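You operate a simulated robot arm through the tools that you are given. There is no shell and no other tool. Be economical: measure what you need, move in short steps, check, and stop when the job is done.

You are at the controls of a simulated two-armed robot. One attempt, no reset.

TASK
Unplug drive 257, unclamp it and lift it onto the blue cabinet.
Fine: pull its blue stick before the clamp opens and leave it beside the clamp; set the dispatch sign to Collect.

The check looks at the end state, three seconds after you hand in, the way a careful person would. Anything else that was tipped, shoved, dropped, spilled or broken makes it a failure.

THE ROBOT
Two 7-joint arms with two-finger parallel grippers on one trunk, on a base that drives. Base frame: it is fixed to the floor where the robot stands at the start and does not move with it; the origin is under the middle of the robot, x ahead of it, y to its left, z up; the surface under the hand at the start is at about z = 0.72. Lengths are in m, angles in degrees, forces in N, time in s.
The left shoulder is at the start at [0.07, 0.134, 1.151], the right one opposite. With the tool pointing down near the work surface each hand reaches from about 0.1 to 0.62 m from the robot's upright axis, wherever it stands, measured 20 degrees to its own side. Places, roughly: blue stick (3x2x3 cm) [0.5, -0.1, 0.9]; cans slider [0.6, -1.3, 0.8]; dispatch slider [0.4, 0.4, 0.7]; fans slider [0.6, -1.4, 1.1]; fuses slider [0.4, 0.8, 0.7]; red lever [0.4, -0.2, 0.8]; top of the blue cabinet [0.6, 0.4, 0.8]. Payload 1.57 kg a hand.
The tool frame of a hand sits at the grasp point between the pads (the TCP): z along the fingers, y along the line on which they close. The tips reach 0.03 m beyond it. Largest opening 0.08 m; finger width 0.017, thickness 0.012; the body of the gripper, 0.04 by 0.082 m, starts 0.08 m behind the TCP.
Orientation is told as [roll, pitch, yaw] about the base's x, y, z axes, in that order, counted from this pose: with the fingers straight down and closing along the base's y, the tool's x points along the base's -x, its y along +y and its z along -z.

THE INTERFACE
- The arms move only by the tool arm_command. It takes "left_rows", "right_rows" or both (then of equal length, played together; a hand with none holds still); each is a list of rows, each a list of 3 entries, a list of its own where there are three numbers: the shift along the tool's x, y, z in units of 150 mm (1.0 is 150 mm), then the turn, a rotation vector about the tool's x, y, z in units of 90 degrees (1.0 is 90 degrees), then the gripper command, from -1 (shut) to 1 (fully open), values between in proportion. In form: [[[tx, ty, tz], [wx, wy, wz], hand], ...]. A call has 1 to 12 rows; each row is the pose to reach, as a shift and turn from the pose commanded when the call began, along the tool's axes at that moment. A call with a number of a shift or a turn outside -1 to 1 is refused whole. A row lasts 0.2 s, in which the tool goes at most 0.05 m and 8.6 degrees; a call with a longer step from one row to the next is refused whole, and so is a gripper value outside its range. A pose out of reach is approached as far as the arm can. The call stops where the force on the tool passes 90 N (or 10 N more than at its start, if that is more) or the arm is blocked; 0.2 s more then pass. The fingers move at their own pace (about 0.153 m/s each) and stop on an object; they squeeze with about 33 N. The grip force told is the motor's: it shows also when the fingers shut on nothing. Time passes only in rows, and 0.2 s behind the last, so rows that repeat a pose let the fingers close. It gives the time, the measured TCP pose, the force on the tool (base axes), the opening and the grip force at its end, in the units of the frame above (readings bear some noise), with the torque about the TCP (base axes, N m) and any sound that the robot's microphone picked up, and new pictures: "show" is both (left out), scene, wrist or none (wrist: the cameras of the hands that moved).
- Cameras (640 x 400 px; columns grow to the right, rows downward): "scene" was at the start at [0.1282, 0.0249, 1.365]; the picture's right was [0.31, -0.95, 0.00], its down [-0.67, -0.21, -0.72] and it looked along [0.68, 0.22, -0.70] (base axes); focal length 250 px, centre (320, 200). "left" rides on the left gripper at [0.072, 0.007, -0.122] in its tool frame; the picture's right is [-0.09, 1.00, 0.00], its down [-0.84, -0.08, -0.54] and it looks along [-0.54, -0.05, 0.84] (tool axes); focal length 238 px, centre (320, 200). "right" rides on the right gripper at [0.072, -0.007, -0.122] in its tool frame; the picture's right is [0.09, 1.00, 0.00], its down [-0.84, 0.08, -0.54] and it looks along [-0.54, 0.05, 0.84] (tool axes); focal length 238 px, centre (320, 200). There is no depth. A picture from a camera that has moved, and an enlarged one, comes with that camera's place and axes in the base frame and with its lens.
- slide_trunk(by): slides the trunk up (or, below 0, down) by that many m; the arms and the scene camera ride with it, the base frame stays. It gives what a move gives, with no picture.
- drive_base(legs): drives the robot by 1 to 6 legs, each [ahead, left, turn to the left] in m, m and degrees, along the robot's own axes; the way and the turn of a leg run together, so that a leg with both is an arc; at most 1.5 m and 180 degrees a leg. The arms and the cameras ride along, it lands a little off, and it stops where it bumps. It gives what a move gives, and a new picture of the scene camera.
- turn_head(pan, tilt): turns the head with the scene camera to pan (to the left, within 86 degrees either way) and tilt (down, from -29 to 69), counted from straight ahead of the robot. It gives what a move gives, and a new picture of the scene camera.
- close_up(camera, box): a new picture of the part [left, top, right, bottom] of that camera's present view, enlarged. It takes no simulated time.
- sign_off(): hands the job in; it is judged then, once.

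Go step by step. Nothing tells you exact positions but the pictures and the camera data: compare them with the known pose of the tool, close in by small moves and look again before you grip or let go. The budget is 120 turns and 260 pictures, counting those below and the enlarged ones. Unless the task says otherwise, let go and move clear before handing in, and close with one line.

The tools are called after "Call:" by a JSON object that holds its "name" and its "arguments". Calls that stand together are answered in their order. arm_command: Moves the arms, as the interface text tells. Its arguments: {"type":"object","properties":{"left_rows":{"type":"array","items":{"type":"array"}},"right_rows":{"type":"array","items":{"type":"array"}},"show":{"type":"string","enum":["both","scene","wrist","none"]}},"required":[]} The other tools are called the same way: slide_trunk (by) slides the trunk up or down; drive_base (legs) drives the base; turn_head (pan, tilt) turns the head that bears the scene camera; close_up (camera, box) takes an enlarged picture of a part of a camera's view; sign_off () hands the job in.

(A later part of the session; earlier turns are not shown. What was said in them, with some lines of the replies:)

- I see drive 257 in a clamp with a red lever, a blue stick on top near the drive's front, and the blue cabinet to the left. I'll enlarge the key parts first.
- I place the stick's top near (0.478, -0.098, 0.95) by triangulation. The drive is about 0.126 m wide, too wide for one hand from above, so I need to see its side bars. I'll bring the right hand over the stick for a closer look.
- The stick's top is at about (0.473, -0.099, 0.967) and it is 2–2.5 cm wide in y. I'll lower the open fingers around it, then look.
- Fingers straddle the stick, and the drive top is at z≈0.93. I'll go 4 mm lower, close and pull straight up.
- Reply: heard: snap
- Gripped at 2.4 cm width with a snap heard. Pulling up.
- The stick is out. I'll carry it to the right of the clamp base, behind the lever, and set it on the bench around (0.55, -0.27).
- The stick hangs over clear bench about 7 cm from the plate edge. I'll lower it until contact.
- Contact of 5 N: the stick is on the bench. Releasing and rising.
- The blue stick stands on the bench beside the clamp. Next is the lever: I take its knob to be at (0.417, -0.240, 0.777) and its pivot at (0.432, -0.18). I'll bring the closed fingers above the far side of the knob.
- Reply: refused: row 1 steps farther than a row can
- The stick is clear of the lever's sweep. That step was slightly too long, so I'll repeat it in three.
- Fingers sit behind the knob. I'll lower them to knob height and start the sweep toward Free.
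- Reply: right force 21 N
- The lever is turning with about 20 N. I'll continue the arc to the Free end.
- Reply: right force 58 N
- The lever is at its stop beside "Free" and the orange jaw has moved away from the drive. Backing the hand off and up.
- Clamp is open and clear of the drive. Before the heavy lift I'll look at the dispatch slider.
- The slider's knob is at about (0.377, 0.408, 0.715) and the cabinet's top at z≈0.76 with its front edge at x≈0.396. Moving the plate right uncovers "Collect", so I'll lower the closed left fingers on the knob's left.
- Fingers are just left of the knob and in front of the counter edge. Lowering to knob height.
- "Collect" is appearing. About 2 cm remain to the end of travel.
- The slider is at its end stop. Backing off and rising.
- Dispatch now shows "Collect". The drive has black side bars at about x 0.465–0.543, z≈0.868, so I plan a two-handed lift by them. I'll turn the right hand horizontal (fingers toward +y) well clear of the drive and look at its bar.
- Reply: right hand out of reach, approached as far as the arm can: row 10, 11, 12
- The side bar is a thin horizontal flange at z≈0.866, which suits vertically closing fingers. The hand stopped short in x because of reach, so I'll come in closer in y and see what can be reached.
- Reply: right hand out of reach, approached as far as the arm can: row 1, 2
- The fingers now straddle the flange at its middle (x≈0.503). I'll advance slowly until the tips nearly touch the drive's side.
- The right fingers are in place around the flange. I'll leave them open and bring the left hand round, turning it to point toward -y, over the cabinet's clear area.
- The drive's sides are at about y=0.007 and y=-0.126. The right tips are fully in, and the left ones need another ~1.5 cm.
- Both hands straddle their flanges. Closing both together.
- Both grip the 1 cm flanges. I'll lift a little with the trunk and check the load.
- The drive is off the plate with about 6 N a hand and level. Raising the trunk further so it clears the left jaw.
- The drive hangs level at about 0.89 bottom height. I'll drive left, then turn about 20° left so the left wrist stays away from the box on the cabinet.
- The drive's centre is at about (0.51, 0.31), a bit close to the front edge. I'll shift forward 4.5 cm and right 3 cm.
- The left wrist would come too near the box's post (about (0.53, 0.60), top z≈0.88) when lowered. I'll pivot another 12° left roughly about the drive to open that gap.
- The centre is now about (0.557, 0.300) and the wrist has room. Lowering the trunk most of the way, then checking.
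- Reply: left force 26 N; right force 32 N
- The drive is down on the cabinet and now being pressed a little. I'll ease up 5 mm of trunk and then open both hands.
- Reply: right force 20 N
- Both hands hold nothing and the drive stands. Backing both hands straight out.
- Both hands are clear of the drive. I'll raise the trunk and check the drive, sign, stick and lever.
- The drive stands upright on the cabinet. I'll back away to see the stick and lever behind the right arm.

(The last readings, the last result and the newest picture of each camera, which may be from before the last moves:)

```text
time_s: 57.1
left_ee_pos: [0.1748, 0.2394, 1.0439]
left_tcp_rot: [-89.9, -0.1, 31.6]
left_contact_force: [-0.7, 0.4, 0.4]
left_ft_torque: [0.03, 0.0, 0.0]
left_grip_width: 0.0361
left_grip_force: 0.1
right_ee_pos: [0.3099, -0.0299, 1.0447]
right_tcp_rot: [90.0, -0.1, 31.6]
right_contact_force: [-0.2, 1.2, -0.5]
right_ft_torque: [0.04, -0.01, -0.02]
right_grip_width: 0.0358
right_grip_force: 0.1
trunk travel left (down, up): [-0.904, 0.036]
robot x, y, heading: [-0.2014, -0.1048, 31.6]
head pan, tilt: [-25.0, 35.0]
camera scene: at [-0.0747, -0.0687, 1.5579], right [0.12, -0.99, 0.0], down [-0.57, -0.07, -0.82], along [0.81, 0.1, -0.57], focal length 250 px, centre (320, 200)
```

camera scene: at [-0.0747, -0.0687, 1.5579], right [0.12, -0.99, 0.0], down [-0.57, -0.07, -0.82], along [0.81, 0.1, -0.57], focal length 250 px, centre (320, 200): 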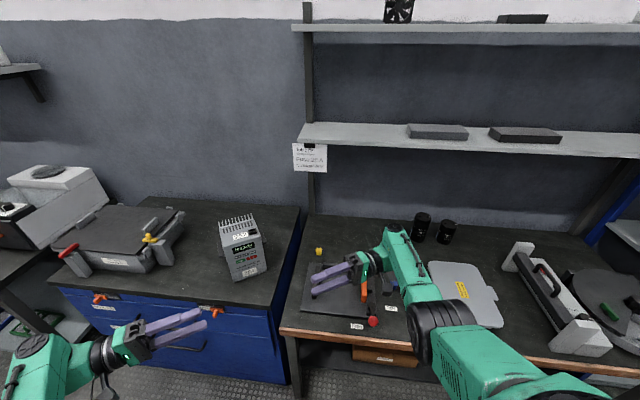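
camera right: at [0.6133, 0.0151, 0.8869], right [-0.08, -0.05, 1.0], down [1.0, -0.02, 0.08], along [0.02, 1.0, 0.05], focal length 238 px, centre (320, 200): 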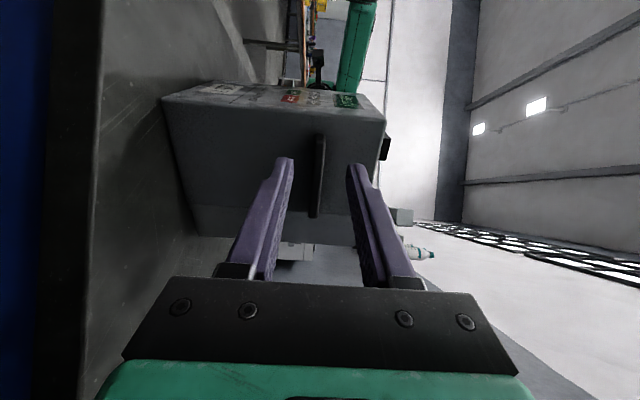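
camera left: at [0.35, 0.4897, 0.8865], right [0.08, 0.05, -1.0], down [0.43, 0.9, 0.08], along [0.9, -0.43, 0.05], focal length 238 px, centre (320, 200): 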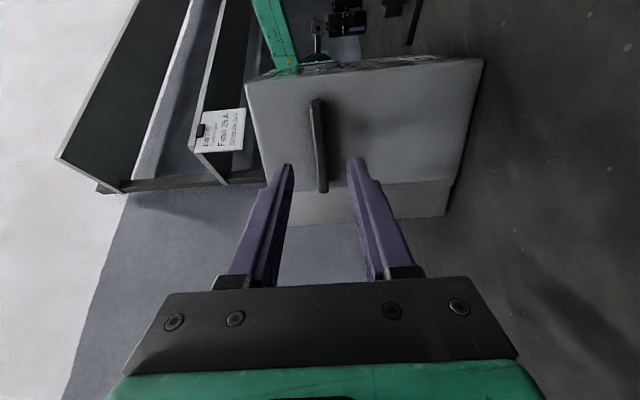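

Call:
{"name": "drive_base", "arguments": {"legs": [[-0.1, 0, 25]]}}

Call:
{"name": "turn_head", "arguments": {"pan": -50, "tilt": 35}}

```text
time_s: 58.8
left_ee_pos: [-0.0775, 0.2995, 1.0418]
left_tcp_rot: [-89.9, 0.1, 57.0]
left_contact_force: [0.1, 0.9, -0.1]
left_ft_torque: [0.04, 0.0, 0.0]
left_grip_width: 0.036
left_grip_force: 0.1
right_ee_pos: [0.1574, 0.1122, 1.0425]
right_tcp_rot: [90.0, 0.1, 56.8]
right_contact_force: [0.2, -0.6, 0.4]
right_ft_torque: [-0.02, -0.03, 0.02]
right_grip_width: 0.0359
right_grip_force: 0.0
trunk travel left (down, up): [-0.904, 0.036]
robot x, y, heading: [-0.2717, -0.173, 57.1]
head pan, tilt: [-25.0, 35.0]
camera scene: at [-0.1721, -0.0854, 1.5577], right [0.53, -0.85, 0.0], down [-0.49, -0.3, -0.82], along [0.69, 0.43, -0.57], focal length 250 px, centre (320, 200)
```

scene: 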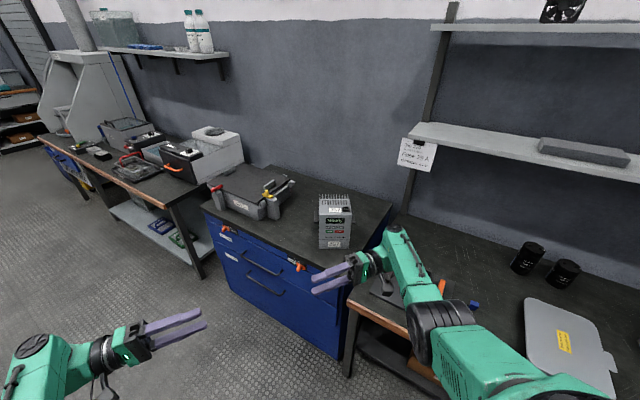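

```text
time_s: 59.7
left_ee_pos: [-0.0794, 0.298, 1.043]
left_tcp_rot: [-90.0, 0.1, 56.9]
left_contact_force: [-0.5, -1.2, 0.4]
left_ft_torque: [-0.02, -0.03, -0.01]
left_grip_width: 0.0359
left_grip_force: 0.0
right_ee_pos: [0.1568, 0.1113, 1.0427]
right_tcp_rot: [90.0, 0.0, 56.9]
right_contact_force: [0.5, -0.4, -0.3]
right_ft_torque: [-0.03, 0.0, 0.0]
right_grip_width: 0.0359
right_grip_force: 0.1
trunk travel left (down, up): [-0.904, 0.036]
robot x, y, heading: [-0.2761, -0.1752, 56.8]
head pan, tilt: [-50.0, 35.0]
camera scene: at [-0.161, -0.1221, 1.5579], right [0.12, -0.99, 0.0], down [-0.57, -0.07, -0.82], along [0.81, 0.1, -0.57], focal length 250 px, centre (320, 200)
```

scene: 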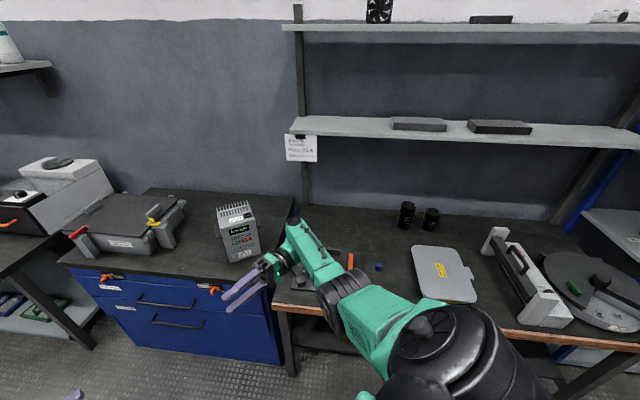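

Call:
{"name": "close_up", "arguments": {"camera": "scene", "box": [320, 220, 440, 300]}}

Call:
{"name": "close_up", "arguments": {"camera": "scene", "box": [60, 180, 280, 320]}}

```text
5.00 times, centred on (380, 260) of scene
camera zoom: at [-0.161, -0.1221, 1.5579], right [0.12, -0.99, 0.0], down [-0.57, -0.07, -0.82], along [0.81, 0.1, -0.57], focal length 1252 px, centre (20, -100)
```

zoom: 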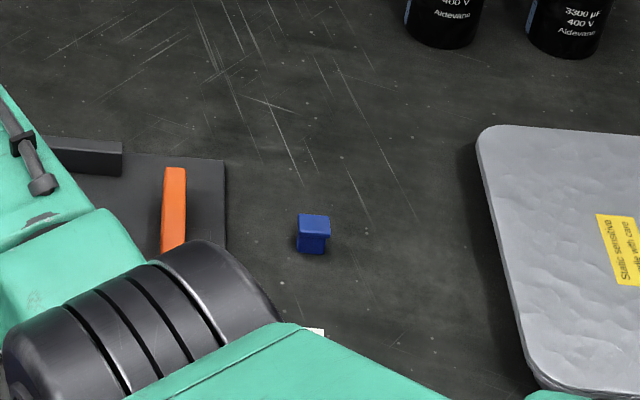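

```text
2.86 times, centred on (170, 250) of scene
camera zoom: at [-0.161, -0.1221, 1.5579], right [0.12, -0.99, 0.0], down [-0.57, -0.07, -0.82], along [0.81, 0.1, -0.57], focal length 716 px, centre (749, 57)
```

zoom: 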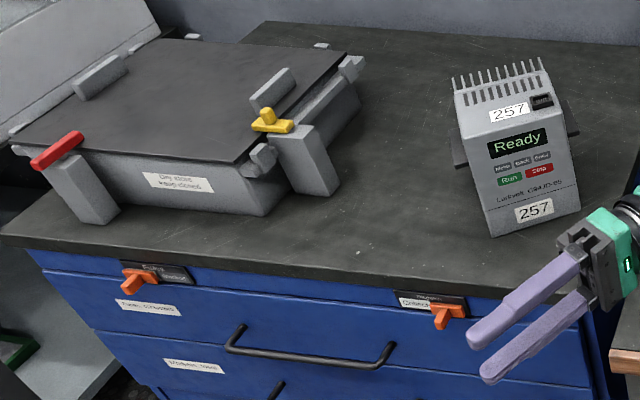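

The drive stands on the cabinet, the sign reads Collect, and the blue stick is upright beside the opened clamp. Everything else is where it was, and both hands are empty and clear.

Call:
{"name": "sign_off", "arguments": {}}

```text
The job is handed in.
```

Drive 257 is unplugged, unclamped and standing on the blue cabinet. Its blue stick came out before the clamp opened and stands on the bench beside the clamp; the dispatch sign reads Collect.
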